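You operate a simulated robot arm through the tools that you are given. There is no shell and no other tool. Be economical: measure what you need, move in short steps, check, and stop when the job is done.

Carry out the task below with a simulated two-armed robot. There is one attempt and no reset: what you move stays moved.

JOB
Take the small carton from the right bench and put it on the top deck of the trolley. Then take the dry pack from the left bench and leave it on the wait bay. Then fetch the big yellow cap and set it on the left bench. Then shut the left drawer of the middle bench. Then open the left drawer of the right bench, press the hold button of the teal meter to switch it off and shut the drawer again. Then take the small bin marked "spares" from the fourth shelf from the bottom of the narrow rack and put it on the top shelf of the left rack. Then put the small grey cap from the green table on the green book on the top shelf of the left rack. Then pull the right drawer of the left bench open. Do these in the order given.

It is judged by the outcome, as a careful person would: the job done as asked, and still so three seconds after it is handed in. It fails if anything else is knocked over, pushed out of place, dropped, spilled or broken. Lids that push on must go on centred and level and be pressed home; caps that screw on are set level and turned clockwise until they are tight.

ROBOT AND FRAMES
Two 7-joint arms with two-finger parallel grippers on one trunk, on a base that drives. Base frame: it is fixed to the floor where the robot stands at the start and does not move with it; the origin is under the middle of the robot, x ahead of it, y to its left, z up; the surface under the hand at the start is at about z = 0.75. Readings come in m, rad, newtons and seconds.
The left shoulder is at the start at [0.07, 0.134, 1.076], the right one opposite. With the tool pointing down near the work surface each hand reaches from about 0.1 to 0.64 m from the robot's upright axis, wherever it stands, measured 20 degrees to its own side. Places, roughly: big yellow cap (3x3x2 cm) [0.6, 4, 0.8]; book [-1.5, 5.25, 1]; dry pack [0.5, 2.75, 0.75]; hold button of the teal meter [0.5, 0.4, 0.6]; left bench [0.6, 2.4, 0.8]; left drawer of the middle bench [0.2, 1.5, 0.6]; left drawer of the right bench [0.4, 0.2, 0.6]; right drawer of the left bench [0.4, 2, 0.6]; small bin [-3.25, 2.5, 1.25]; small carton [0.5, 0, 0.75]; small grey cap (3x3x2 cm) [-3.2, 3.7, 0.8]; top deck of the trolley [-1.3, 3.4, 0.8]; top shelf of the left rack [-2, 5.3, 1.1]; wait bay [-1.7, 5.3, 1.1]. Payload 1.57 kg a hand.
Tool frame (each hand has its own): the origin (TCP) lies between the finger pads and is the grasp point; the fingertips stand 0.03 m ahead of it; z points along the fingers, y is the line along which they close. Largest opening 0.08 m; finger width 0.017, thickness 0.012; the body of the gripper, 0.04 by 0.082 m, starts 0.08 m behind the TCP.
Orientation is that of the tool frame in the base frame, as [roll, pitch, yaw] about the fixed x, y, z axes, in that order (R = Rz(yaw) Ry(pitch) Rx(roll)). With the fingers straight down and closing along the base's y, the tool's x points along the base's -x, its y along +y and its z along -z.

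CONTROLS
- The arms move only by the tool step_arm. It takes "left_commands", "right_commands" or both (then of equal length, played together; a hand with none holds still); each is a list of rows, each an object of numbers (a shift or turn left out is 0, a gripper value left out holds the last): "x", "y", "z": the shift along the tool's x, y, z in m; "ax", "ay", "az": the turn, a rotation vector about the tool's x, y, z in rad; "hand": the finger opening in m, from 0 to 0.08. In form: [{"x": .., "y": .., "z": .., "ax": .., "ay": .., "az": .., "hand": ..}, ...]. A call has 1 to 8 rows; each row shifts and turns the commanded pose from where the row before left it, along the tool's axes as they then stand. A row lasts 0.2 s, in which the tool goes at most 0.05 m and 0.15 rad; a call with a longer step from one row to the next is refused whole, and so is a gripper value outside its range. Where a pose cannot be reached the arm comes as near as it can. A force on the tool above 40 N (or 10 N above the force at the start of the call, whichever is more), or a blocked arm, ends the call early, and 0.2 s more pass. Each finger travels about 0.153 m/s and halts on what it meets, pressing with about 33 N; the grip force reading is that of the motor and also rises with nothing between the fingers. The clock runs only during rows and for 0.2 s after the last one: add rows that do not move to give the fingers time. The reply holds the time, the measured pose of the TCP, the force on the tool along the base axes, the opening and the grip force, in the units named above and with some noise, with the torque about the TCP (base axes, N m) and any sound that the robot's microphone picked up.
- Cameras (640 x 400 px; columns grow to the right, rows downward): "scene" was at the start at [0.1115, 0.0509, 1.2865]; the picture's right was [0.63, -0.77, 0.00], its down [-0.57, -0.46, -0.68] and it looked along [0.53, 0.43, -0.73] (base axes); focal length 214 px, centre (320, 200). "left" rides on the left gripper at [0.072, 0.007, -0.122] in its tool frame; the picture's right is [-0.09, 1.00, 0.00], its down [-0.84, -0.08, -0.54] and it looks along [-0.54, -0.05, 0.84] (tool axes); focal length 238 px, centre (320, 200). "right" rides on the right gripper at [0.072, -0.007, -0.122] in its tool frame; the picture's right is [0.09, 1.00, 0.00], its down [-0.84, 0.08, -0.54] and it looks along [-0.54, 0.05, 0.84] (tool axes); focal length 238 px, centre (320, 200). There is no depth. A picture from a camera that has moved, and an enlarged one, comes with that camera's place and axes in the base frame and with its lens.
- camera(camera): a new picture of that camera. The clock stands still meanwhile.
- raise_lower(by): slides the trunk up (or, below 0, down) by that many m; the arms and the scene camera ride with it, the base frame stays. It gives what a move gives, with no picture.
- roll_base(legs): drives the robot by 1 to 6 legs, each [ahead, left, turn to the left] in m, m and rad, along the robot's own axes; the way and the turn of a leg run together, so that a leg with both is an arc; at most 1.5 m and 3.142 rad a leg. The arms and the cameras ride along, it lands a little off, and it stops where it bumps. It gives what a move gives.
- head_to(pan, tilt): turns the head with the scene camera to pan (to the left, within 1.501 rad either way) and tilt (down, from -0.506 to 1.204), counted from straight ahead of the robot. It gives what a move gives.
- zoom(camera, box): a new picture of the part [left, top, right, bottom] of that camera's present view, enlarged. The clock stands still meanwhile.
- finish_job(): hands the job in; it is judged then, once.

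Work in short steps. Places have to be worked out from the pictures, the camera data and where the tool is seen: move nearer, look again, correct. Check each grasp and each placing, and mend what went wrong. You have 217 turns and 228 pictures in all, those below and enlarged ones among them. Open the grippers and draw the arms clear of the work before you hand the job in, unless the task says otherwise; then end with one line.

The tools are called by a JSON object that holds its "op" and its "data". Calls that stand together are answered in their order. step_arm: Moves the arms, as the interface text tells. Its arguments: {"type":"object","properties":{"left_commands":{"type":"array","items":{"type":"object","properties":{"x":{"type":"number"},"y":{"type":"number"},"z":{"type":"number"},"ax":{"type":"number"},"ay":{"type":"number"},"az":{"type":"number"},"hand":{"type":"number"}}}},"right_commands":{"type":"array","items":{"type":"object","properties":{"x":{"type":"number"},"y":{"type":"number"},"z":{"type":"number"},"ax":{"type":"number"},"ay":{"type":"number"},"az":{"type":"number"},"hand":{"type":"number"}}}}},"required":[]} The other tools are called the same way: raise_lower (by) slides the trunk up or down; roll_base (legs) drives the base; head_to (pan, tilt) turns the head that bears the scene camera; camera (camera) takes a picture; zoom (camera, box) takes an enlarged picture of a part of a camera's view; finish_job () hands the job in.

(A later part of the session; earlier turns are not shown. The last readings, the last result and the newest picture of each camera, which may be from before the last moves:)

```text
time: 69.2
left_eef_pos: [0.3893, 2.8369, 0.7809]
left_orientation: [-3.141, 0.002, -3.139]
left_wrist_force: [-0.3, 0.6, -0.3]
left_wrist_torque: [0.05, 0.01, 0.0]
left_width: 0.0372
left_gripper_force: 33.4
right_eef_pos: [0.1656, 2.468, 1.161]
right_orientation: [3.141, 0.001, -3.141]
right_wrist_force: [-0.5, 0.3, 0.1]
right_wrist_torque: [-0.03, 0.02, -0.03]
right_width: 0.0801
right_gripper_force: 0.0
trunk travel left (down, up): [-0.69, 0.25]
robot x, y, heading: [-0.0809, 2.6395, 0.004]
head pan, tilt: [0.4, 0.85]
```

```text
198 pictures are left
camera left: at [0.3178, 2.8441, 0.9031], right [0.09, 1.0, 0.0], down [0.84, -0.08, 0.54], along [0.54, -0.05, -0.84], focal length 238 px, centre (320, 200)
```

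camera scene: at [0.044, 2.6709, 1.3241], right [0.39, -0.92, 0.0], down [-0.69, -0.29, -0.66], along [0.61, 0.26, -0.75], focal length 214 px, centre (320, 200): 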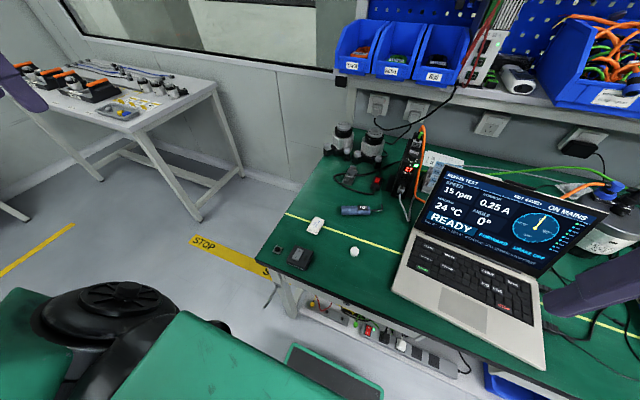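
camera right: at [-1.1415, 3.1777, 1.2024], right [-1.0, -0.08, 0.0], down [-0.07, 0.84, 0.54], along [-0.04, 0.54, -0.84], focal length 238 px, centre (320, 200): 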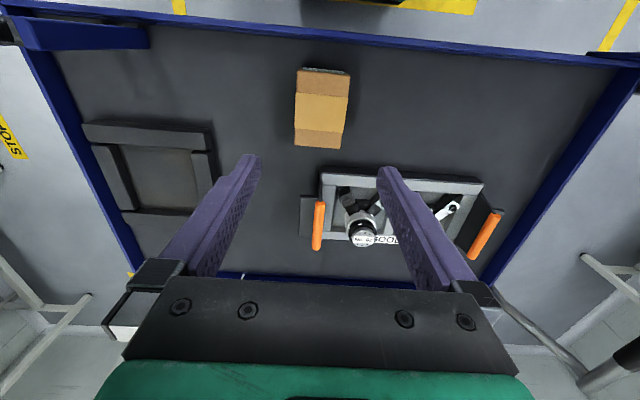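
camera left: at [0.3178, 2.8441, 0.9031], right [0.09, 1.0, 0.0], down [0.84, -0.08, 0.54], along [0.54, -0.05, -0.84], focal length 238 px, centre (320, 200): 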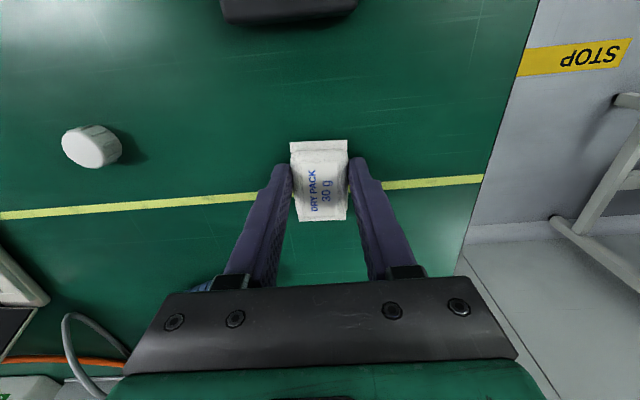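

The pack is held. I lift and drive out, around the trolley's left side, towards the left rack.

{"op": "step_arm", "data": {"left_commands": [{"z": -0.05}, {"z": -0.05}, {"z": -0.05}, {"z": -0.05}, {"z": -0.05}, {"z": -0.05}]}}

{"op": "roll_base", "data": {"legs": [[-0.6, 0, 0], [-0.3, -0.4, 0], [-1.4, 0, 0], [0, 0, 1.57], [1.2, 0, 0]]}}

{"op": "head_to", "data": {"pan": -0.2, "tilt": 0.4}}

{"op": "camera", "data": {"camera": "scene"}}

{"op": "camera", "data": {"camera": "left"}}

```text
time: 70.6
left_eef_pos: [0.3907, 2.8324, 1.0811]
left_orientation: [3.14, 0.0, -3.14]
left_wrist_force: [-0.2, -0.8, 0.4]
left_wrist_torque: [0.01, -0.02, 0.0]
left_width: 0.0367
left_gripper_force: 33.3
right_eef_pos: [0.1658, 2.467, 1.1618]
right_orientation: [-3.14, 0.0, -3.14]
right_wrist_force: [0.2, -0.4, 0.6]
right_wrist_torque: [0.05, -0.01, 0.0]
right_width: 0.0803
right_gripper_force: 0.1
trunk travel left (down, up): [-0.69, 0.25]
robot x, y, heading: [-0.0789, 2.6433, 0.001]
head pan, tilt: [0.4, 0.85]
```

```text
time: 92.6
left_eef_pos: [-2.5992, 3.9106, 1.0811]
left_orientation: [3.141, 0.003, -1.559]
left_wrist_force: [-0.2, 0.9, -0.8]
left_wrist_torque: [-0.05, 0.02, -0.05]
left_width: 0.0365
left_gripper_force: 32.8
right_eef_pos: [-2.2319, 3.6876, 1.1617]
right_orientation: [-3.141, -0.001, -1.558]
right_wrist_force: [0.6, 0.1, 0.6]
right_wrist_torque: [-0.04, -0.01, 0.03]
right_width: 0.0804
right_gripper_force: 0.0
trunk travel left (down, up): [-0.69, 0.25]
robot x, y, heading: [-2.3989, 3.4413, 1.581]
head pan, tilt: [0.4, 0.85]
```

```text
time: 93.6
left_eef_pos: [-2.5996, 3.9102, 1.0811]
left_orientation: [-3.14, 0.002, -1.558]
left_wrist_force: [-0.3, 0.0, -0.2]
left_wrist_torque: [0.01, -0.02, -0.01]
left_width: 0.0365
left_gripper_force: 33.1
right_eef_pos: [-2.2325, 3.6872, 1.1607]
right_orientation: [-3.14, 0.001, -1.559]
right_wrist_force: [0.0, 0.3, 0.6]
right_wrist_torque: [-0.02, -0.04, -0.01]
right_width: 0.08
right_gripper_force: 0.0
trunk travel left (down, up): [-0.69, 0.25]
robot x, y, heading: [-2.3987, 3.4402, 1.578]
head pan, tilt: [-0.201, 0.4]
```

```text
197 pictures are left
camera scene: at [-2.3852, 3.5836, 1.3632], right [0.98, -0.19, 0.0], down [-0.07, -0.38, -0.92], along [0.17, 0.9, -0.39], focal length 214 px, centre (320, 200)
```

scene: 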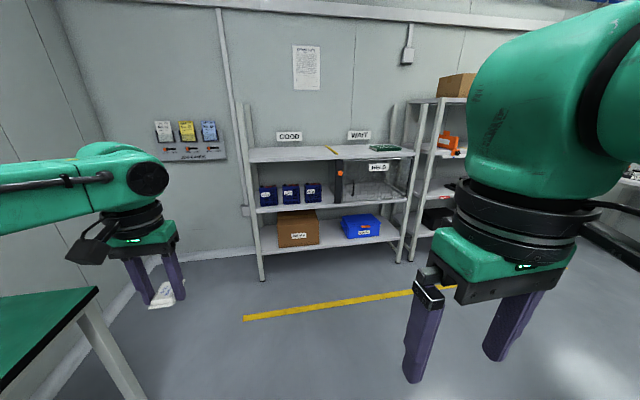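

```text
196 pictures are left
camera left: at [-2.6054, 3.8393, 1.2027], right [-1.0, 0.08, 0.0], down [0.07, 0.84, 0.54], along [0.04, 0.54, -0.84], focal length 238 px, centre (320, 200)
```

left: 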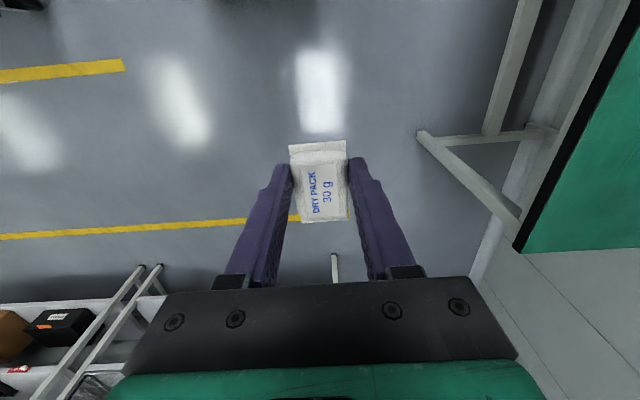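

I zoom on the top shelf of the left rack.

{"op": "zoom", "data": {"camera": "scene", "box": [230, 95, 430, 220]}}

```text
3.20 times, centred on (330, 158) of scene
camera zoom: at [-2.3852, 3.5836, 1.3632], right [0.98, -0.19, 0.0], down [-0.07, -0.38, -0.92], along [0.17, 0.9, -0.39], focal length 686 px, centre (288, 336)
```

zoom: 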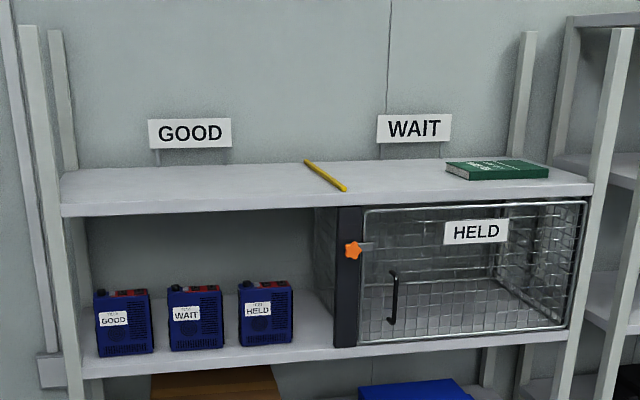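

I raise the trunk, then move in front of the wait bay, stopping short to look again.

{"op": "raise_lower", "data": {"by": 0.24}}

{"op": "roll_base", "data": {"legs": [[0.7, 0, -0.008], [0, -0.68, 0]]}}

{"op": "head_to", "data": {"pan": 0.2, "tilt": 0.55}}

{"op": "camera", "data": {"camera": "scene"}}

{"op": "camera", "data": {"camera": "left"}}

```text
time: 96.1
left_eef_pos: [-2.6011, 3.9107, 1.3203]
left_orientation: [-3.14, 0.002, -1.558]
left_wrist_force: [-0.2, 0.1, -0.2]
left_wrist_torque: [0.0, -0.03, 0.02]
left_width: 0.0364
left_gripper_force: 33.3
right_eef_pos: [-2.2322, 3.6891, 1.402]
right_orientation: [-3.141, 0.0, -1.558]
right_wrist_force: [0.7, -0.1, 0.2]
right_wrist_torque: [0.0, -0.01, 0.03]
right_width: 0.08
right_gripper_force: 0.0
trunk travel left (down, up): [-0.93, 0.01]
robot x, y, heading: [-2.3989, 3.4426, 1.585]
head pan, tilt: [-0.201, 0.4]
```

```text
time: 103.3
left_eef_pos: [-1.9303, 4.6162, 1.3203]
left_orientation: [-3.141, 0.001, -1.565]
left_wrist_force: [-0.4, 0.6, -1.4]
left_wrist_torque: [-0.02, -0.01, 0.03]
left_width: 0.0369
left_gripper_force: 33.0
right_eef_pos: [-1.5631, 4.3916, 1.4013]
right_orientation: [-3.14, 0.002, -1.565]
right_wrist_force: [0.3, 0.4, -0.4]
right_wrist_torque: [-0.02, 0.03, -0.04]
right_width: 0.0797
right_gripper_force: 0.2
trunk travel left (down, up): [-0.93, 0.01]
robot x, y, heading: [-1.735, 4.145, 1.579]
head pan, tilt: [-0.201, 0.4]
```

```text
time: 104.1
left_eef_pos: [-1.9268, 4.6164, 1.3198]
left_orientation: [3.139, 0.003, -1.564]
left_wrist_force: [0.2, 0.0, 0.1]
left_wrist_torque: [0.01, 0.02, 0.0]
left_width: 0.0367
left_gripper_force: 33.4
right_eef_pos: [-1.561, 4.3918, 1.4007]
right_orientation: [3.142, 0.0, -1.566]
right_wrist_force: [0.2, -0.3, 0.4]
right_wrist_torque: [0.0, -0.01, 0.01]
right_width: 0.0796
right_gripper_force: 0.1
trunk travel left (down, up): [-0.93, 0.01]
robot x, y, heading: [-1.7326, 4.1509, 1.577]
head pan, tilt: [0.201, 0.55]
```

```text
194 pictures are left
camera scene: at [-1.7508, 4.285, 1.5895], right [0.98, 0.2, 0.0], down [0.11, -0.51, -0.85], along [-0.17, 0.83, -0.52], focal length 214 px, centre (320, 200)
```

scene: 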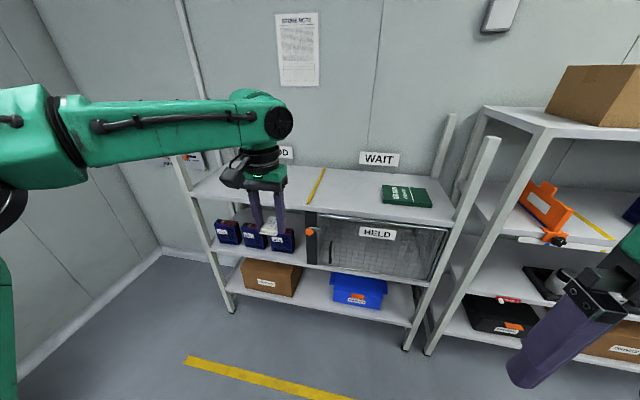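

```text
193 pictures are left
camera left: at [-1.9328, 4.5454, 1.4427], right [-1.0, 0.09, 0.0], down [0.07, 0.84, 0.54], along [0.05, 0.54, -0.84], focal length 238 px, centre (320, 200)
```

left: 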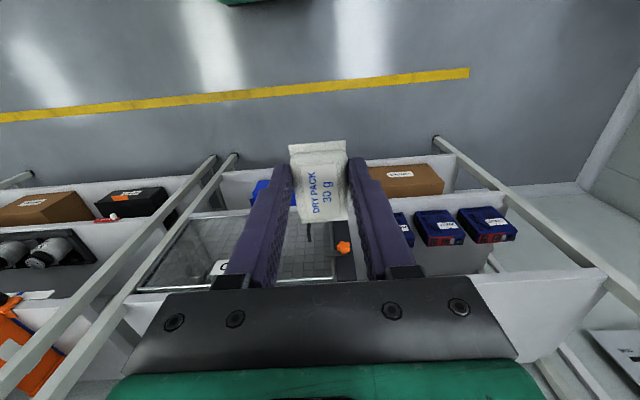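

Triangulating gives the shelf at z≈1.045, the front edge at y≈5.06, the divider at x≈-1.98 and the book's left edge at x≈-1.64. I drive in so the pack lies between them.

{"op": "roll_base", "data": {"legs": [[0.52, -0.117, -0.006]]}}

{"op": "camera", "data": {"camera": "scene"}}

{"op": "camera", "data": {"camera": "left"}}

```text
time: 107.2
left_eef_pos: [-1.8163, 5.1286, 1.3213]
left_orientation: [3.142, 0.004, -1.564]
left_wrist_force: [0.2, -1.7, -0.7]
left_wrist_torque: [-0.01, -0.01, -0.02]
left_width: 0.0367
left_gripper_force: 32.6
right_eef_pos: [-1.4507, 4.9039, 1.402]
right_orientation: [-3.141, 0.001, -1.563]
right_wrist_force: [0.2, -1.1, 0.5]
right_wrist_torque: [0.01, 0.0, -0.02]
right_width: 0.0801
right_gripper_force: 0.0
trunk travel left (down, up): [-0.93, 0.01]
robot x, y, heading: [-1.6195, 4.6609, 1.575]
head pan, tilt: [0.201, 0.55]
```

```text
192 pictures are left
camera scene: at [-1.6401, 4.7968, 1.5898], right [0.98, 0.21, 0.0], down [0.11, -0.51, -0.85], along [-0.18, 0.84, -0.52], focal length 214 px, centre (320, 200)
```

scene: 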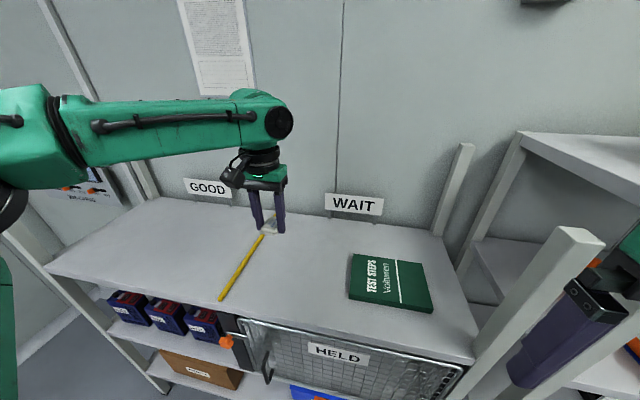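

```text
191 pictures are left
camera left: at [-1.8224, 5.0572, 1.4434], right [-1.0, 0.09, 0.0], down [0.07, 0.84, 0.55], along [0.05, 0.54, -0.84], focal length 238 px, centre (320, 200)
```

left: 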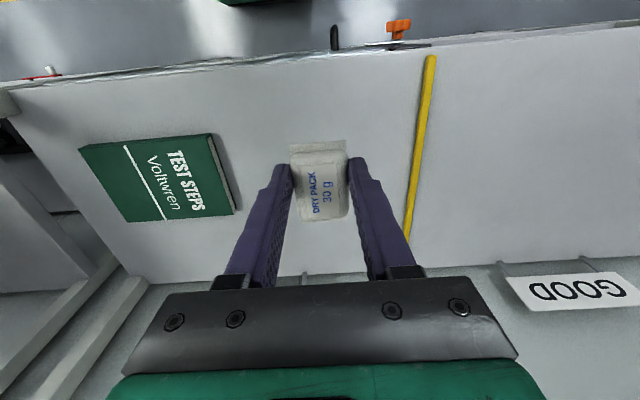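

I move inward 6 cm and descend above the middle of the wait bay.

{"op": "step_arm", "data": {"left_commands": [{"x": -0.03}, {"x": -0.03}, {"z": 0.05}, {"z": 0.05}, {"z": 0.05}, {"z": 0.05}, {"z": 0.015}]}}

{"op": "step_arm", "data": {"left_commands": [{"z": 0.008}, {"z": 0.006}, {"z": 0.004}, {}]}}

{"op": "camera", "data": {"camera": "left"}}

```text
time: 108.8
left_eef_pos: [-1.8173, 5.1879, 1.1084]
left_orientation: [-3.141, 0.001, -1.564]
left_wrist_force: [0.0, -0.4, 0.3]
left_wrist_torque: [0.03, -0.02, 0.01]
left_width: 0.0365
left_gripper_force: 32.9
left hand out of reach, approached as far as the arm can: row 7
right_eef_pos: [-1.4508, 4.9059, 1.4006]
right_orientation: [-3.141, 0.0, -1.564]
right_wrist_force: [0.1, 0.4, -0.1]
right_wrist_torque: [0.05, -0.01, -0.01]
right_width: 0.0799
right_gripper_force: 0.1
trunk travel left (down, up): [-0.93, 0.01]
robot x, y, heading: [-1.6215, 4.6606, 1.578]
head pan, tilt: [0.201, 0.55]
```

```text
time: 109.8
left_eef_pos: [-1.8201, 5.1813, 1.0921]
left_orientation: [3.141, 0.003, -1.564]
left_wrist_force: [-0.3, -0.1, -0.7]
left_wrist_torque: [0.02, -0.04, -0.01]
left_width: 0.0366
left_gripper_force: 32.8
left hand out of reach, approached as far as the arm can: row 1, 3
right_eef_pos: [-1.4502, 4.9054, 1.4012]
right_orientation: [3.141, -0.001, -1.564]
right_wrist_force: [-0.5, -0.3, -0.1]
right_wrist_torque: [-0.01, 0.03, 0.01]
right_width: 0.0802
right_gripper_force: 0.0
trunk travel left (down, up): [-0.93, 0.01]
robot x, y, heading: [-1.6266, 4.6608, 1.578]
head pan, tilt: [0.201, 0.55]
```

```text
190 pictures are left
camera left: at [-1.8269, 5.1102, 1.2149], right [-1.0, 0.09, 0.0], down [0.07, 0.84, 0.55], along [0.05, 0.54, -0.84], focal length 238 px, centre (320, 200)
```

left: 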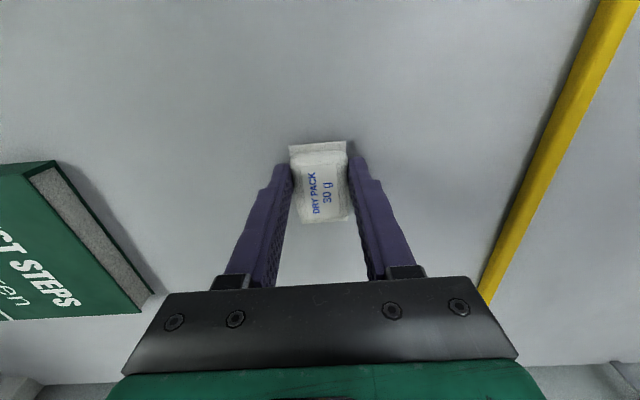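

The arm is near its reach limit here, so I lower the trunk 1 cm instead and check the force.

{"op": "raise_lower", "data": {"by": -0.01}}

{"op": "camera", "data": {"camera": "left"}}

```text
time: 110.5
left_eef_pos: [-1.8202, 5.1833, 1.0906]
left_orientation: [3.142, 0.019, -1.565]
left_wrist_force: [-1.8, -5.2, 14.5]
left_wrist_torque: [-0.39, 0.03, -0.05]
left_width: 0.0363
left_gripper_force: 33.0
right_eef_pos: [-1.4491, 4.9035, 1.3929]
right_orientation: [-3.141, 0.001, -1.563]
right_wrist_force: [0.0, 0.7, -1.1]
right_wrist_torque: [-0.05, 0.01, -0.01]
right_width: 0.0799
right_gripper_force: 0.1
trunk travel left (down, up): [-0.921, 0.019]
robot x, y, heading: [-1.6195, 4.6605, 1.581]
head pan, tilt: [0.201, 0.55]
stopped: the force on the tool passed its limit at 43 N (the readings are from after the stop); the commanded pose is now the measured one
```

```text
189 pictures are left
camera left: at [-1.8266, 5.1103, 1.2111], right [-1.0, 0.08, 0.0], down [0.07, 0.83, 0.56], along [0.05, 0.56, -0.83], focal length 238 px, centre (320, 200)
```

left: 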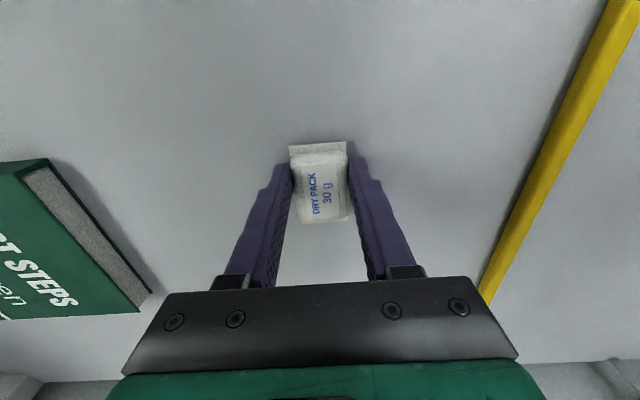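

It is in contact with the shelf (z≈1.055). I release and lift away.

{"op": "step_arm", "data": {"left_commands": [{"z": -0.002, "hand": 0.07}, {"hand": 0.07}, {"z": -0.04}, {"z": -0.05}, {"z": -0.05}, {"z": -0.05}]}}

{"op": "camera", "data": {"camera": "left"}}

{"op": "camera", "data": {"camera": "scene"}}

```text
time: 111.9
left_eef_pos: [-1.8212, 5.1828, 1.2811]
left_orientation: [3.141, 0.014, -1.563]
left_wrist_force: [0.1, 0.8, 0.0]
left_wrist_torque: [0.0, -0.03, 0.0]
left_width: 0.0698
left_gripper_force: 0.0
right_eef_pos: [-1.4498, 4.905, 1.3929]
right_orientation: [3.141, 0.001, -1.564]
right_wrist_force: [-0.1, -0.3, 0.2]
right_wrist_torque: [-0.01, 0.03, 0.0]
right_width: 0.0801
right_gripper_force: 0.1
trunk travel left (down, up): [-0.921, 0.019]
robot x, y, heading: [-1.6242, 4.6588, 1.582]
head pan, tilt: [0.201, 0.55]
```

```text
188 pictures are left
camera left: at [-1.8269, 5.1104, 1.4027], right [-1.0, 0.09, 0.0], down [0.07, 0.83, 0.55], along [0.05, 0.55, -0.83], focal length 238 px, centre (320, 200)
```

left: 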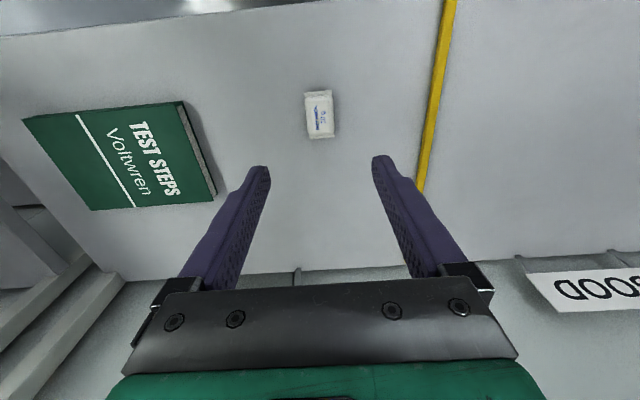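

```text
187 pictures are left
camera scene: at [-1.6393, 4.7995, 1.58], right [0.98, 0.21, 0.0], down [0.11, -0.51, -0.85], along [-0.18, 0.83, -0.52], focal length 214 px, centre (320, 200)
```

scene: 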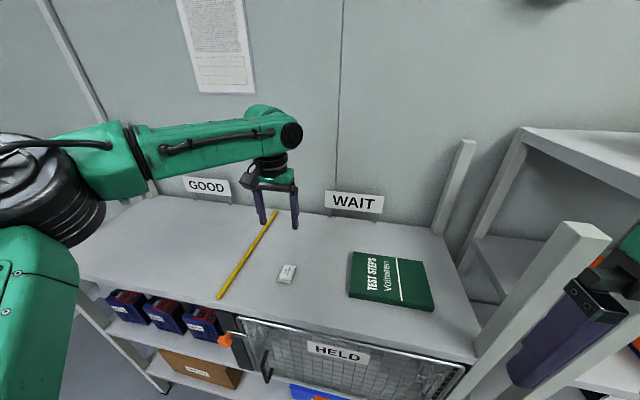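

The pack lies flat in the wait bay. Next is the yellow cap: I back off, turn right and drive towards the white table.

{"op": "roll_base", "data": {"legs": [[-0.28, 0, 0], [0, 0, -1.58], [1.1, 0.0, 0]]}}

{"op": "head_to", "data": {"pan": -0.1, "tilt": 0.55}}

{"op": "camera", "data": {"camera": "scene"}}

```text
time: 123.0
left_eef_pos: [0.0281, 4.5339, 1.281]
left_orientation: [-3.141, 0.014, 3.114]
left_wrist_force: [0.2, 0.3, 0.1]
left_wrist_torque: [0.0, -0.04, 0.01]
left_width: 0.0699
left_gripper_force: 0.1
right_eef_pos: [-0.2627, 4.1723, 1.3927]
right_orientation: [3.14, 0.002, 3.113]
right_wrist_force: [0.2, 0.8, 0.9]
right_wrist_torque: [-0.02, -0.04, 0.0]
right_width: 0.08
right_gripper_force: 0.0
trunk travel left (down, up): [-0.921, 0.019]
robot x, y, heading: [-0.5019, 4.3504, -0.029]
head pan, tilt: [0.201, 0.55]
```

```text
time: 123.8
left_eef_pos: [0.0302, 4.5341, 1.2807]
left_orientation: [-3.14, 0.017, 3.114]
left_wrist_force: [0.0, 0.2, -0.6]
left_wrist_torque: [-0.03, -0.02, 0.01]
left_width: 0.0702
left_gripper_force: 0.1
right_eef_pos: [-0.2612, 4.1715, 1.3933]
right_orientation: [3.141, 0.0, 3.113]
right_wrist_force: [0.1, 0.8, 0.6]
right_wrist_torque: [0.05, 0.0, -0.02]
right_width: 0.0799
right_gripper_force: 0.0
trunk travel left (down, up): [-0.921, 0.019]
robot x, y, heading: [-0.4995, 4.3503, -0.034]
head pan, tilt: [-0.099, 0.55]
```

```text
186 pictures are left
camera scene: at [-0.3608, 4.3391, 1.58], right [-0.13, -0.99, 0.0], down [-0.52, 0.07, -0.85], along [0.85, -0.11, -0.52], focal length 214 px, centre (320, 200)
```

scene: 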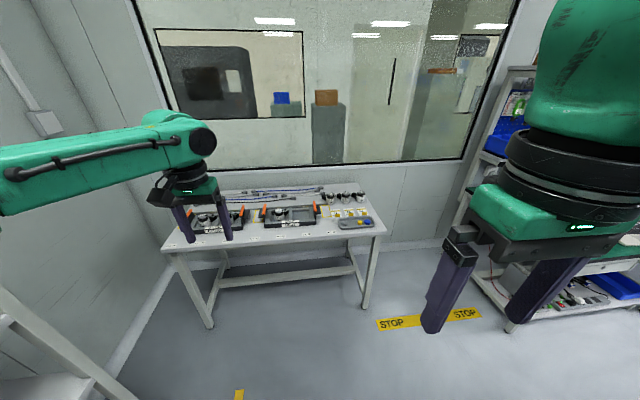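

{"op": "zoom", "data": {"camera": "scene", "box": [220, 165, 400, 277]}}

```text
3.56 times, centred on (310, 221) of scene
camera zoom: at [-0.3608, 4.3391, 1.58], right [-0.13, -0.99, 0.0], down [-0.52, 0.07, -0.85], along [0.85, -0.11, -0.52], focal length 763 px, centre (356, 125)
```

zoom: 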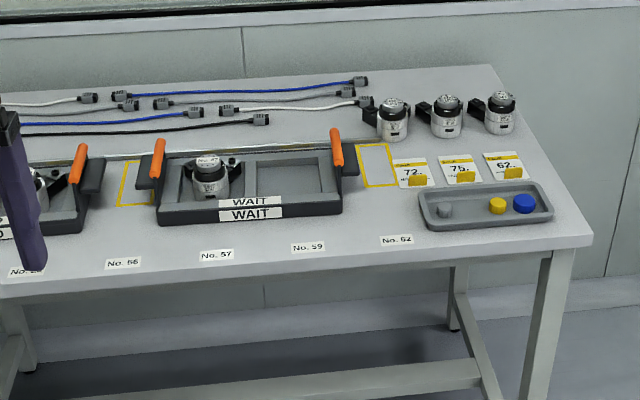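

The yellow cap sits in the small tray at about (0.65, 3.965). I drive to the table so the left hand comes over it, then lower the trunk.

{"op": "roll_base", "data": {"legs": [[0.6, 0.0, 0.03], [0, -0.57, 0]]}}

{"op": "raise_lower", "data": {"by": -0.2}}

{"op": "camera", "data": {"camera": "left"}}

{"op": "camera", "data": {"camera": "scene"}}

```text
time: 130.0
left_eef_pos: [0.6113, 3.977, 1.2814]
left_orientation: [-3.14, 0.015, -3.138]
left_wrist_force: [-1.0, 0.1, 0.0]
left_wrist_torque: [-0.03, -0.01, 0.01]
left_width: 0.0699
left_gripper_force: 0.0
right_eef_pos: [0.3326, 3.6074, 1.3917]
right_orientation: [-3.14, 0.0, -3.137]
right_wrist_force: [-0.3, 0.1, -0.6]
right_wrist_torque: [0.0, 0.0, 0.01]
right_width: 0.0799
right_gripper_force: 0.0
trunk travel left (down, up): [-0.921, 0.019]
robot x, y, heading: [0.0888, 3.7737, 0.003]
head pan, tilt: [-0.099, 0.55]
```

```text
time: 132.2
left_eef_pos: [0.6105, 3.9748, 1.0817]
left_orientation: [3.141, 0.017, -3.137]
left_wrist_force: [-0.5, 0.2, 0.5]
left_wrist_torque: [0.03, 0.01, -0.01]
left_width: 0.07
left_gripper_force: 0.0
right_eef_pos: [0.331, 3.6041, 1.1925]
right_orientation: [-3.139, 0.0, -3.138]
right_wrist_force: [0.1, 0.5, -1.0]
right_wrist_torque: [0.01, 0.0, -0.01]
right_width: 0.0801
right_gripper_force: 0.0
trunk travel left (down, up): [-0.721, 0.219]
robot x, y, heading: [0.0907, 3.7759, 0.001]
head pan, tilt: [-0.099, 0.55]
```

```text
184 pictures are left
camera left: at [0.5369, 3.9825, 1.2022], right [0.09, 1.0, 0.0], down [0.83, -0.07, 0.55], along [0.55, -0.05, -0.83], focal length 238 px, centre (320, 200)
```

left: 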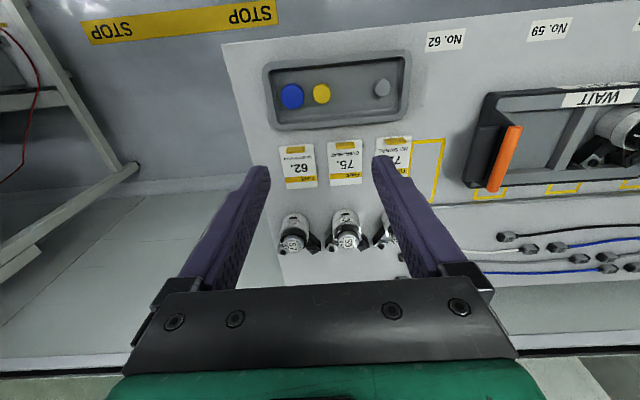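

```text
183 pictures are left
camera scene: at [0.2267, 3.7682, 1.3801], right [-0.1, -1.0, 0.0], down [-0.52, 0.05, -0.85], along [0.85, -0.08, -0.52], focal length 214 px, centre (320, 200)
```

scene: 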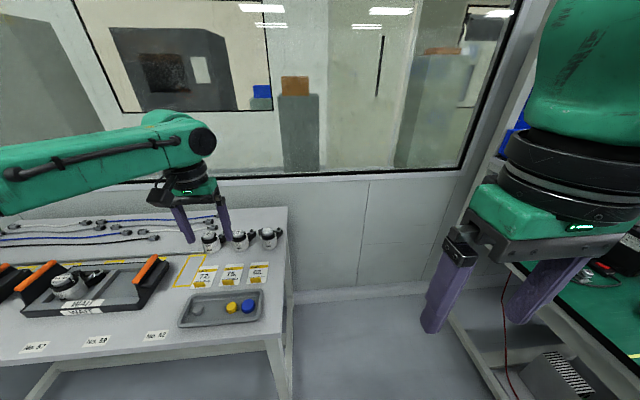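

I zoom in on the tray to measure the gaps around the yellow cap.

{"op": "zoom", "data": {"camera": "left", "box": [255, 45, 415, 145]}}

{"op": "zoom", "data": {"camera": "scene", "box": [170, 270, 290, 345]}}

```text
4.00 times, centred on (335, 95) of left
camera zoom: at [0.5369, 3.9825, 1.2022], right [0.09, 1.0, 0.0], down [0.83, -0.07, 0.55], along [0.55, -0.05, -0.83], focal length 953 px, centre (260, 620)
```

zoom: 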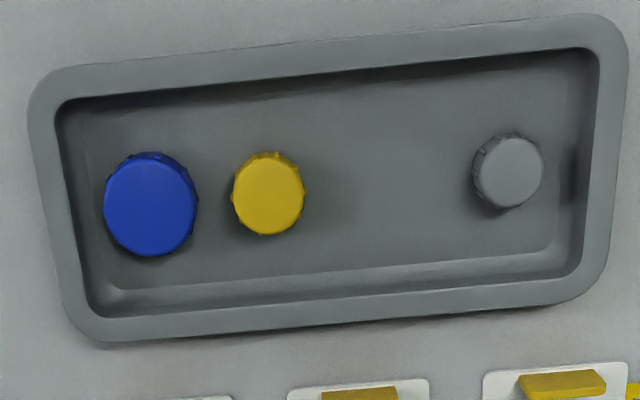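

```text
5.33 times, centred on (230, 308) of scene
camera zoom: at [0.2267, 3.7682, 1.3801], right [-0.1, -1.0, 0.0], down [-0.52, 0.05, -0.85], along [0.85, -0.08, -0.52], focal length 1144 px, centre (800, -373)
```

zoom: 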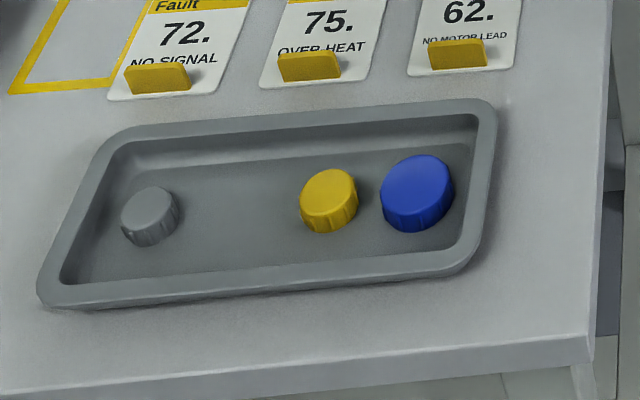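

The gap beside the blue cap is only about 12 mm, so I turn the left hand 90° to close along x instead.

{"op": "step_arm", "data": {"left_commands": [{"x": 0.0105, "ay": -0.016}, {"az": -0.145}, {"az": -0.145}, {"az": -0.145}, {"az": -0.145}, {"az": -0.145}, {"az": -0.145}, {"az": -0.145}]}}

{"op": "step_arm", "data": {"left_commands": [{"az": -0.145, "hand": 0.06}, {"az": -0.145}, {"az": -0.145}, {"az": -0.12}, {"z": 0.05}, {"z": 0.05}]}}

{"op": "camera", "data": {"camera": "left"}}

```text
time: 134.0
left_eef_pos: [0.5999, 3.975, 1.0809]
left_orientation: [-3.115, 0.015, -2.12]
left_wrist_force: [-0.2, -1.5, 0.7]
left_wrist_torque: [0.0, -0.01, -0.01]
left_width: 0.0699
left_gripper_force: 0.0
right_eef_pos: [0.3318, 3.6049, 1.1926]
right_orientation: [3.141, 0.0, -3.137]
right_wrist_force: [0.3, -0.2, -0.1]
right_wrist_torque: [0.0, 0.0, -0.01]
right_width: 0.0798
right_gripper_force: 0.1
trunk travel left (down, up): [-0.721, 0.219]
robot x, y, heading: [0.0825, 3.7744, 0.003]
head pan, tilt: [-0.099, 0.55]
```

```text
time: 135.4
left_eef_pos: [0.6046, 3.9762, 0.9822]
left_orientation: [-3.11, -0.001, -1.566]
left_wrist_force: [-0.8, -0.4, -0.4]
left_wrist_torque: [0.01, 0.02, -0.01]
left_width: 0.06
left_gripper_force: 0.1
right_eef_pos: [0.3328, 3.6053, 1.1916]
right_orientation: [-3.142, -0.004, -3.138]
right_wrist_force: [0.0, -1.0, 0.6]
right_wrist_torque: [0.01, 0.02, 0.04]
right_width: 0.0798
right_gripper_force: 0.1
trunk travel left (down, up): [-0.721, 0.219]
robot x, y, heading: [0.09, 3.7752, 0.001]
head pan, tilt: [-0.099, 0.55]
```

```text
180 pictures are left
camera left: at [0.5942, 3.9058, 1.1037], right [-1.0, 0.09, -0.03], down [0.06, 0.84, 0.54], along [0.07, 0.54, -0.84], focal length 238 px, centre (320, 200)
```

left: 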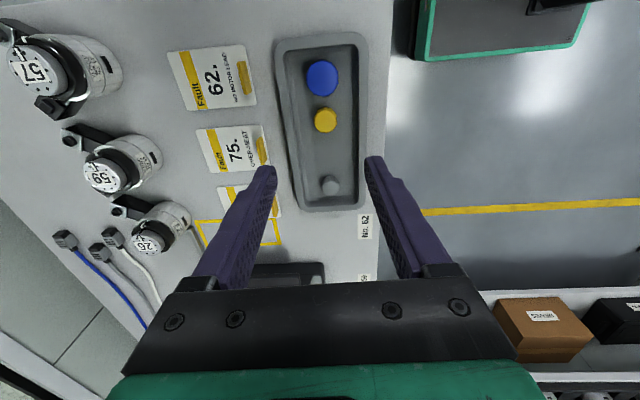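

I correct the slight tilt, narrow the opening and go down just above the cap.

{"op": "step_arm", "data": {"left_commands": [{"ax": -0.031, "hand": 0.042}, {"y": 0.0036, "x": -0.001, "z": 0.045}, {"z": 0.045}, {"z": 0.015}]}}

{"op": "camera", "data": {"camera": "left"}}

```text
time: 136.4
left_eef_pos: [0.6003, 3.9777, 0.8761]
left_orientation: [3.141, 0.0, -1.569]
left_wrist_force: [-0.2, -0.1, 0.0]
left_wrist_torque: [-0.02, 0.01, 0.02]
left_width: 0.0419
left_gripper_force: 0.1
right_eef_pos: [0.3319, 3.6046, 1.1917]
right_orientation: [-3.14, -0.001, -3.138]
right_wrist_force: [0.0, -0.6, -0.1]
right_wrist_torque: [0.04, -0.03, 0.0]
right_width: 0.0801
right_gripper_force: 0.0
trunk travel left (down, up): [-0.721, 0.219]
robot x, y, heading: [0.0853, 3.7781, 0.002]
head pan, tilt: [-0.099, 0.55]
```

```text
179 pictures are left
camera left: at [0.5933, 3.9064, 0.9984], right [-1.0, 0.09, 0.0], down [0.07, 0.84, 0.54], along [0.05, 0.54, -0.84], focal length 238 px, centre (320, 200)
```

left: 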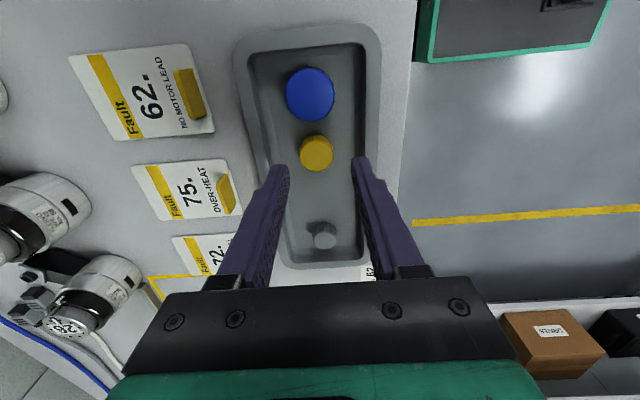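

Nearly centred. I narrow slightly, descend to straddle the cap and close.

{"op": "step_arm", "data": {"left_commands": [{"y": -0.0025, "hand": 0.037}, {}, {"z": 0.015}, {"z": 0.012}, {"z": 0.008}, {}]}}

{"op": "camera", "data": {"camera": "left"}}

```text
time: 137.8
left_eef_pos: [0.5897, 3.9812, 0.8526]
left_orientation: [-3.133, -0.001, -1.568]
left_wrist_force: [3.2, 1.9, 18.4]
left_wrist_torque: [0.02, 0.42, -0.02]
left_width: 0.0344
left_gripper_force: 0.1
left hand out of reach, approached as far as the arm can: row 3, 4, 5
right_eef_pos: [0.3302, 3.6045, 1.193]
right_orientation: [3.141, -0.001, -3.139]
right_wrist_force: [0.1, 1.3, -0.3]
right_wrist_torque: [0.04, 0.01, 0.0]
right_width: 0.08
right_gripper_force: 0.1
trunk travel left (down, up): [-0.721, 0.219]
robot x, y, heading: [0.0884, 3.7773, 0.001]
head pan, tilt: [-0.099, 0.55]
```

```text
178 pictures are left
camera left: at [0.5839, 3.91, 0.9738], right [-1.0, 0.09, -0.01], down [0.07, 0.84, 0.54], along [0.06, 0.54, -0.84], focal length 238 px, centre (320, 200)
```

left: 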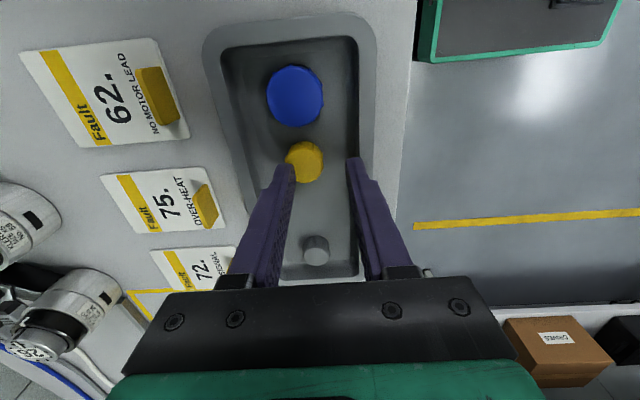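

The arm hit its reach limit and slid back onto the cap. I lift off and drive the base 7 cm closer.

{"op": "step_arm", "data": {"left_commands": [{"z": -0.03}, {"z": -0.04}, {"z": -0.04}]}}

{"op": "roll_base", "data": {"legs": [[0.08, 0.0, 0]]}}

{"op": "raise_lower", "data": {"by": -0.04}}

{"op": "camera", "data": {"camera": "left"}}

```text
time: 138.6
left_eef_pos: [0.5905, 3.9817, 0.9582]
left_orientation: [3.141, 0.001, -1.566]
left_wrist_force: [0.4, 0.6, 0.2]
left_wrist_torque: [0.01, 0.02, 0.02]
left_width: 0.0371
left_gripper_force: 0.1
right_eef_pos: [0.3315, 3.6059, 1.1922]
right_orientation: [-3.141, 0.0, -3.138]
right_wrist_force: [0.2, -0.2, -0.5]
right_wrist_torque: [0.0, -0.02, 0.0]
right_width: 0.0801
right_gripper_force: 0.1
trunk travel left (down, up): [-0.721, 0.219]
robot x, y, heading: [0.0872, 3.7751, 0.0]
head pan, tilt: [-0.099, 0.55]
```

```text
time: 139.7
left_eef_pos: [0.6674, 3.9832, 0.9597]
left_orientation: [-3.136, -0.001, -1.568]
left_wrist_force: [0.2, 1.1, 0.1]
left_wrist_torque: [0.01, -0.01, 0.03]
left_width: 0.0369
left_gripper_force: 0.1
right_eef_pos: [0.41, 3.6054, 1.1926]
right_orientation: [3.141, 0.003, -3.139]
right_wrist_force: [0.0, -0.3, 0.6]
right_wrist_torque: [0.02, 0.0, 0.03]
right_width: 0.0801
right_gripper_force: 0.1
trunk travel left (down, up): [-0.721, 0.219]
robot x, y, heading: [0.1678, 3.7792, 0.005]
head pan, tilt: [-0.099, 0.55]
```

```text
time: 140.5
left_eef_pos: [0.6712, 3.9828, 0.9178]
left_orientation: [3.141, 0.0, -1.568]
left_wrist_force: [0.6, -0.4, -0.2]
left_wrist_torque: [0.03, -0.03, -0.01]
left_width: 0.0373
left_gripper_force: 0.1
right_eef_pos: [0.4109, 3.6058, 1.1519]
right_orientation: [-3.141, 0.0, -3.138]
right_wrist_force: [0.3, -0.7, 0.5]
right_wrist_torque: [0.06, 0.03, 0.02]
right_width: 0.0798
right_gripper_force: 0.0
trunk travel left (down, up): [-0.681, 0.259]
robot x, y, heading: [0.1706, 3.7778, 0.0]
head pan, tilt: [-0.099, 0.55]
```

```text
177 pictures are left
camera left: at [0.6637, 3.9115, 1.0401], right [-1.0, 0.09, 0.0], down [0.07, 0.84, 0.54], along [0.05, 0.54, -0.84], focal length 238 px, centre (320, 200)
```

left: 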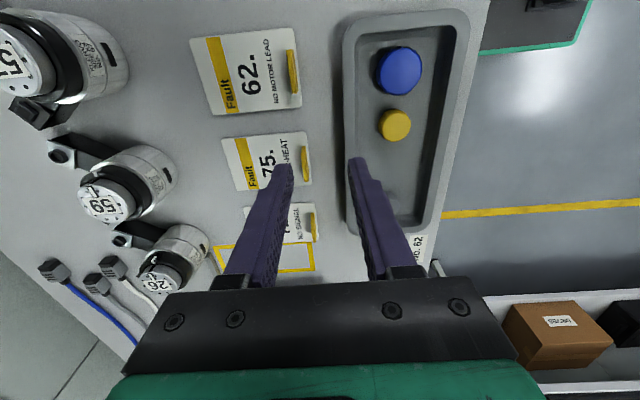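

The cap is at (0.601, 3.979). I move over it and check alignment.

{"op": "step_arm", "data": {"left_commands": [{"y": 0.035}, {"y": 0.035, "x": 0.003}, {"z": 0.03}, {"z": 0.012}]}}

{"op": "camera", "data": {"camera": "left"}}

```text
time: 141.5
left_eef_pos: [0.5995, 3.9792, 0.8768]
left_orientation: [3.14, 0.0, -1.566]
left_wrist_force: [-0.1, -0.1, 0.3]
left_wrist_torque: [0.01, -0.02, -0.01]
left_width: 0.037
left_gripper_force: 0.1
right_eef_pos: [0.4115, 3.6058, 1.152]
right_orientation: [3.141, -0.001, -3.139]
right_wrist_force: [-0.1, -0.5, -0.3]
right_wrist_torque: [0.0, -0.03, 0.02]
right_width: 0.0801
right_gripper_force: 0.1
trunk travel left (down, up): [-0.681, 0.259]
robot x, y, heading: [0.1689, 3.7768, -0.003]
head pan, tilt: [-0.099, 0.55]
```

```text
176 pictures are left
camera left: at [0.5936, 3.9088, 0.9992], right [-1.0, 0.09, 0.0], down [0.07, 0.84, 0.54], along [0.05, 0.54, -0.84], focal length 238 px, centre (320, 200)
```

left: 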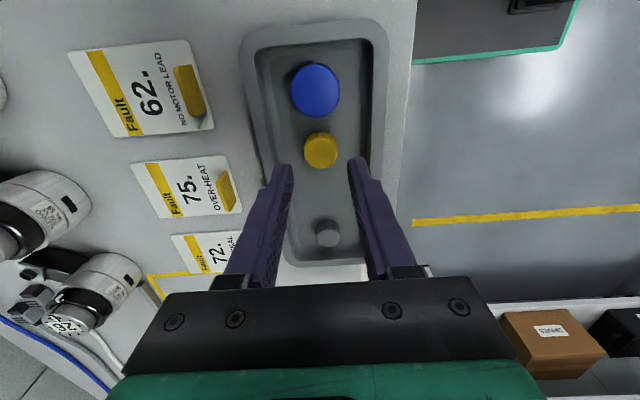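

Centred. I go down 3.6 cm and close.

{"op": "step_arm", "data": {"left_commands": [{"z": 0.015}, {"z": 0.012}, {"z": 0.008}, {}, {"hand": 0.02}, {"hand": 0.015}, {"hand": 0.015}]}}

{"op": "camera", "data": {"camera": "left"}}

```text
time: 143.1
left_eef_pos: [0.6003, 3.9786, 0.8416]
left_orientation: [3.141, 0.001, -1.567]
left_wrist_force: [0.0, -0.3, -0.7]
left_wrist_torque: [-0.03, -0.01, 0.02]
left_width: 0.0231
left_gripper_force: 33.5
right_eef_pos: [0.4111, 3.605, 1.1526]
right_orientation: [3.141, 0.0, -3.138]
right_wrist_force: [-0.2, -0.8, 0.4]
right_wrist_torque: [-0.01, 0.04, 0.01]
right_width: 0.0797
right_gripper_force: 0.1
trunk travel left (down, up): [-0.681, 0.259]
robot x, y, heading: [0.1663, 3.7747, 0.001]
head pan, tilt: [-0.099, 0.55]
```

```text
175 pictures are left
camera left: at [0.5939, 3.9085, 0.9632], right [-1.0, 0.09, 0.0], down [0.07, 0.84, 0.54], along [0.05, 0.54, -0.84], focal length 238 px, centre (320, 200)
```

left: 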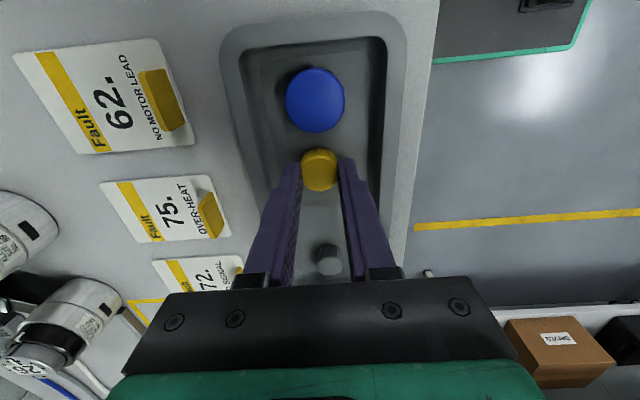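

Gripped at 23 mm. I lift and check that it came along.

{"op": "step_arm", "data": {"left_commands": [{"z": -0.03}, {"z": -0.05}, {"z": -0.05}, {"z": -0.05}, {"z": -0.05}]}}

{"op": "camera", "data": {"camera": "left"}}

```text
time: 144.3
left_eef_pos: [0.5966, 3.981, 1.0706]
left_orientation: [-3.142, 0.0, -1.568]
left_wrist_force: [1.0, 0.2, -0.7]
left_wrist_torque: [-0.03, -0.01, 0.0]
left_width: 0.023
left_gripper_force: 33.3
right_eef_pos: [0.4097, 3.6061, 1.1526]
right_orientation: [3.141, 0.002, -3.138]
right_wrist_force: [0.4, 0.7, -0.7]
right_wrist_torque: [-0.01, 0.0, 0.01]
right_width: 0.08
right_gripper_force: 0.1
trunk travel left (down, up): [-0.681, 0.259]
robot x, y, heading: [0.1668, 3.7759, 0.002]
head pan, tilt: [-0.099, 0.55]
```

```text
174 pictures are left
camera left: at [0.5901, 3.9097, 1.1938], right [-1.0, 0.09, 0.0], down [0.07, 0.84, 0.54], along [0.05, 0.54, -0.84], focal length 238 px, centre (320, 200)
```

left: 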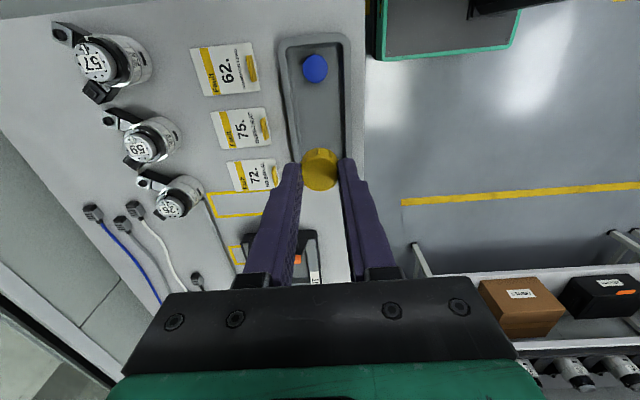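

The cap is held. I back up a little and slide right to the left bench.

{"op": "roll_base", "data": {"legs": [[-0.27, 0, 0], [0, -1.1, 0]]}}

{"op": "camera", "data": {"camera": "left"}}

{"op": "camera", "data": {"camera": "scene"}}

```text
time: 151.5
left_eef_pos: [0.3434, 2.8727, 1.0708]
left_orientation: [-3.141, -0.001, -1.536]
left_wrist_force: [-0.8, -0.1, 0.7]
left_wrist_torque: [0.02, -0.03, -0.03]
left_width: 0.0232
left_gripper_force: 33.1
right_eef_pos: [0.1684, 2.4904, 1.1516]
right_orientation: [3.141, 0.0, -3.107]
right_wrist_force: [-0.2, -0.4, 0.6]
right_wrist_torque: [0.0, 0.0, -0.01]
right_width: 0.0799
right_gripper_force: 0.1
trunk travel left (down, up): [-0.681, 0.259]
robot x, y, heading: [-0.0825, 2.6533, 0.035]
head pan, tilt: [-0.099, 0.55]
```

```text
173 pictures are left
camera left: at [0.3388, 2.8011, 1.1929], right [-1.0, 0.06, 0.0], down [0.05, 0.84, 0.54], along [0.03, 0.54, -0.84], focal length 238 px, centre (320, 200)
```

left: 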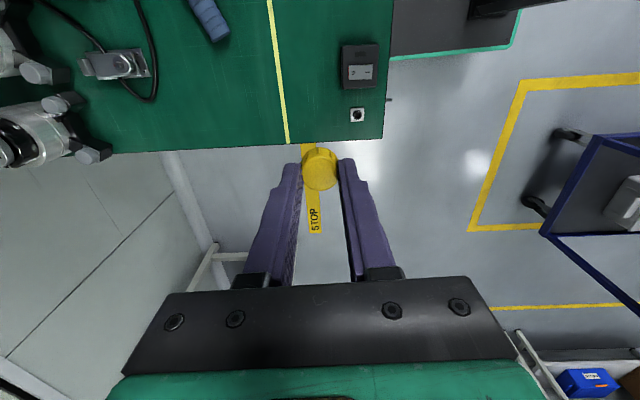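

```text
172 pictures are left
camera scene: at [0.0585, 2.6502, 1.3401], right [-0.06, -1.0, 0.0], down [-0.52, 0.03, -0.85], along [0.85, -0.05, -0.52], focal length 214 px, centre (320, 200)
```

scene: 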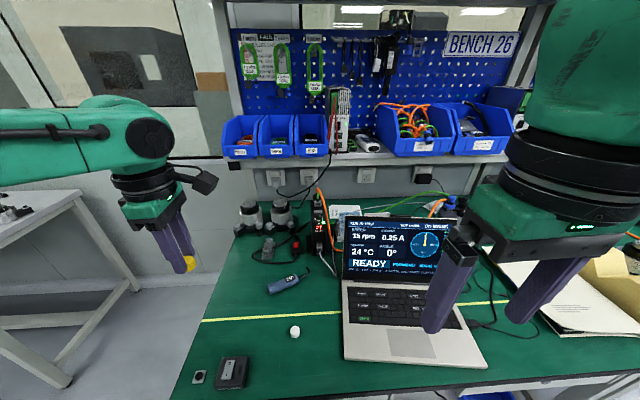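

I move over the free green area at about (0.40, 2.835) and descend.

{"op": "step_arm", "data": {"left_commands": [{"y": -0.04, "az": 0.03}, {"y": -0.017, "x": 0.036}, {"z": 0.05}, {"z": 0.05}, {"z": 0.05}, {"z": 0.05}, {"z": 0.05}]}}

{"op": "camera", "data": {"camera": "left"}}

```text
time: 153.1
left_eef_pos: [0.4032, 2.8369, 0.8183]
left_orientation: [-3.141, -0.001, -1.565]
left_wrist_force: [-0.3, -0.6, 0.2]
left_wrist_torque: [0.0, -0.01, -0.01]
left_width: 0.0234
left_gripper_force: 33.6
right_eef_pos: [0.1692, 2.4905, 1.1516]
right_orientation: [-3.14, -0.001, -3.106]
right_wrist_force: [0.1, 0.2, -0.2]
right_wrist_torque: [0.0, 0.03, -0.02]
right_width: 0.08
right_gripper_force: 0.2
trunk travel left (down, up): [-0.681, 0.259]
robot x, y, heading: [-0.0825, 2.6503, 0.03]
head pan, tilt: [-0.099, 0.55]
```

```text
171 pictures are left
camera left: at [0.3958, 2.7664, 0.9412], right [-1.0, 0.09, 0.0], down [0.07, 0.84, 0.54], along [0.05, 0.54, -0.84], focal length 238 px, centre (320, 200)
```

left: 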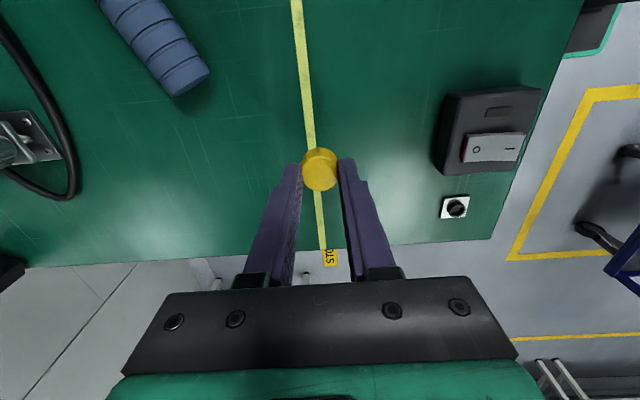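

Clear all round. I step down slowly until contact.

{"op": "step_arm", "data": {"left_commands": [{"z": 0.008}, {"z": 0.006}, {"z": 0.005}, {}]}}

```text
time: 154.1
left_eef_pos: [0.3942, 2.841, 0.8055]
left_orientation: [-3.141, -0.002, -1.566]
left_wrist_force: [-0.9, 0.5, -0.4]
left_wrist_torque: [-0.01, 0.0, 0.02]
left_width: 0.0234
left_gripper_force: 33.2
left hand out of reach, approached as far as the arm can: row 1, 2
right_eef_pos: [0.1695, 2.4896, 1.1519]
right_orientation: [3.141, -0.001, -3.106]
right_wrist_force: [0.7, -0.4, -0.6]
right_wrist_torque: [-0.02, 0.0, -0.03]
right_width: 0.0801
right_gripper_force: 0.1
trunk travel left (down, up): [-0.681, 0.259]
robot x, y, heading: [-0.0838, 2.654, 0.036]
head pan, tilt: [-0.099, 0.55]
```

At the reach limit again, so I pull the hand 2.5 cm closer and continue down.

{"op": "step_arm", "data": {"left_commands": [{"y": 0.025}, {"z": 0.006}, {"z": 0.005}, {"z": 0.004}, {}]}}

{"op": "camera", "data": {"camera": "left"}}

```text
time: 155.3
left_eef_pos: [0.3711, 2.8399, 0.7903]
left_orientation: [3.14, 0.0, -1.565]
left_wrist_force: [-0.3, 0.6, -0.7]
left_wrist_torque: [0.0, 0.01, -0.02]
left_width: 0.0233
left_gripper_force: 32.6
right_eef_pos: [0.1686, 2.4893, 1.1523]
right_orientation: [3.141, 0.0, -3.107]
right_wrist_force: [1.0, -0.2, 0.3]
right_wrist_torque: [0.0, 0.0, 0.05]
right_width: 0.0802
right_gripper_force: 0.0
trunk travel left (down, up): [-0.681, 0.259]
robot x, y, heading: [-0.0789, 2.6538, 0.036]
head pan, tilt: [-0.099, 0.55]
```

```text
170 pictures are left
camera left: at [0.3647, 2.7695, 0.9126], right [-1.0, 0.09, 0.0], down [0.07, 0.84, 0.54], along [0.05, 0.54, -0.84], focal length 238 px, centre (320, 200)
```

left: 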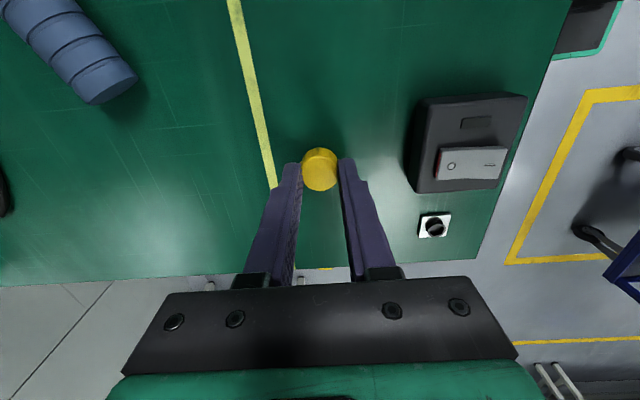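

Not touching yet; I keep going down in 3–4 mm steps.

{"op": "step_arm", "data": {"left_commands": [{"z": 0.003}, {"z": 0.003}, {"z": 0.002}, {}]}}

```text
time: 156.3
left_eef_pos: [0.3707, 2.8403, 0.7849]
left_orientation: [-3.134, 0.001, -1.567]
left_wrist_force: [4.1, 3.8, 25.6]
left_wrist_torque: [0.11, -0.03, 0.03]
left_width: 0.0236
left_gripper_force: 32.9
right_eef_pos: [0.1651, 2.4884, 1.1523]
right_orientation: [3.141, 0.004, -3.107]
right_wrist_force: [-0.1, -0.8, 0.1]
right_wrist_torque: [0.0, 0.01, 0.0]
right_width: 0.0801
right_gripper_force: 0.2
trunk travel left (down, up): [-0.681, 0.259]
robot x, y, heading: [-0.0792, 2.6483, 0.033]
head pan, tilt: [-0.099, 0.55]
```

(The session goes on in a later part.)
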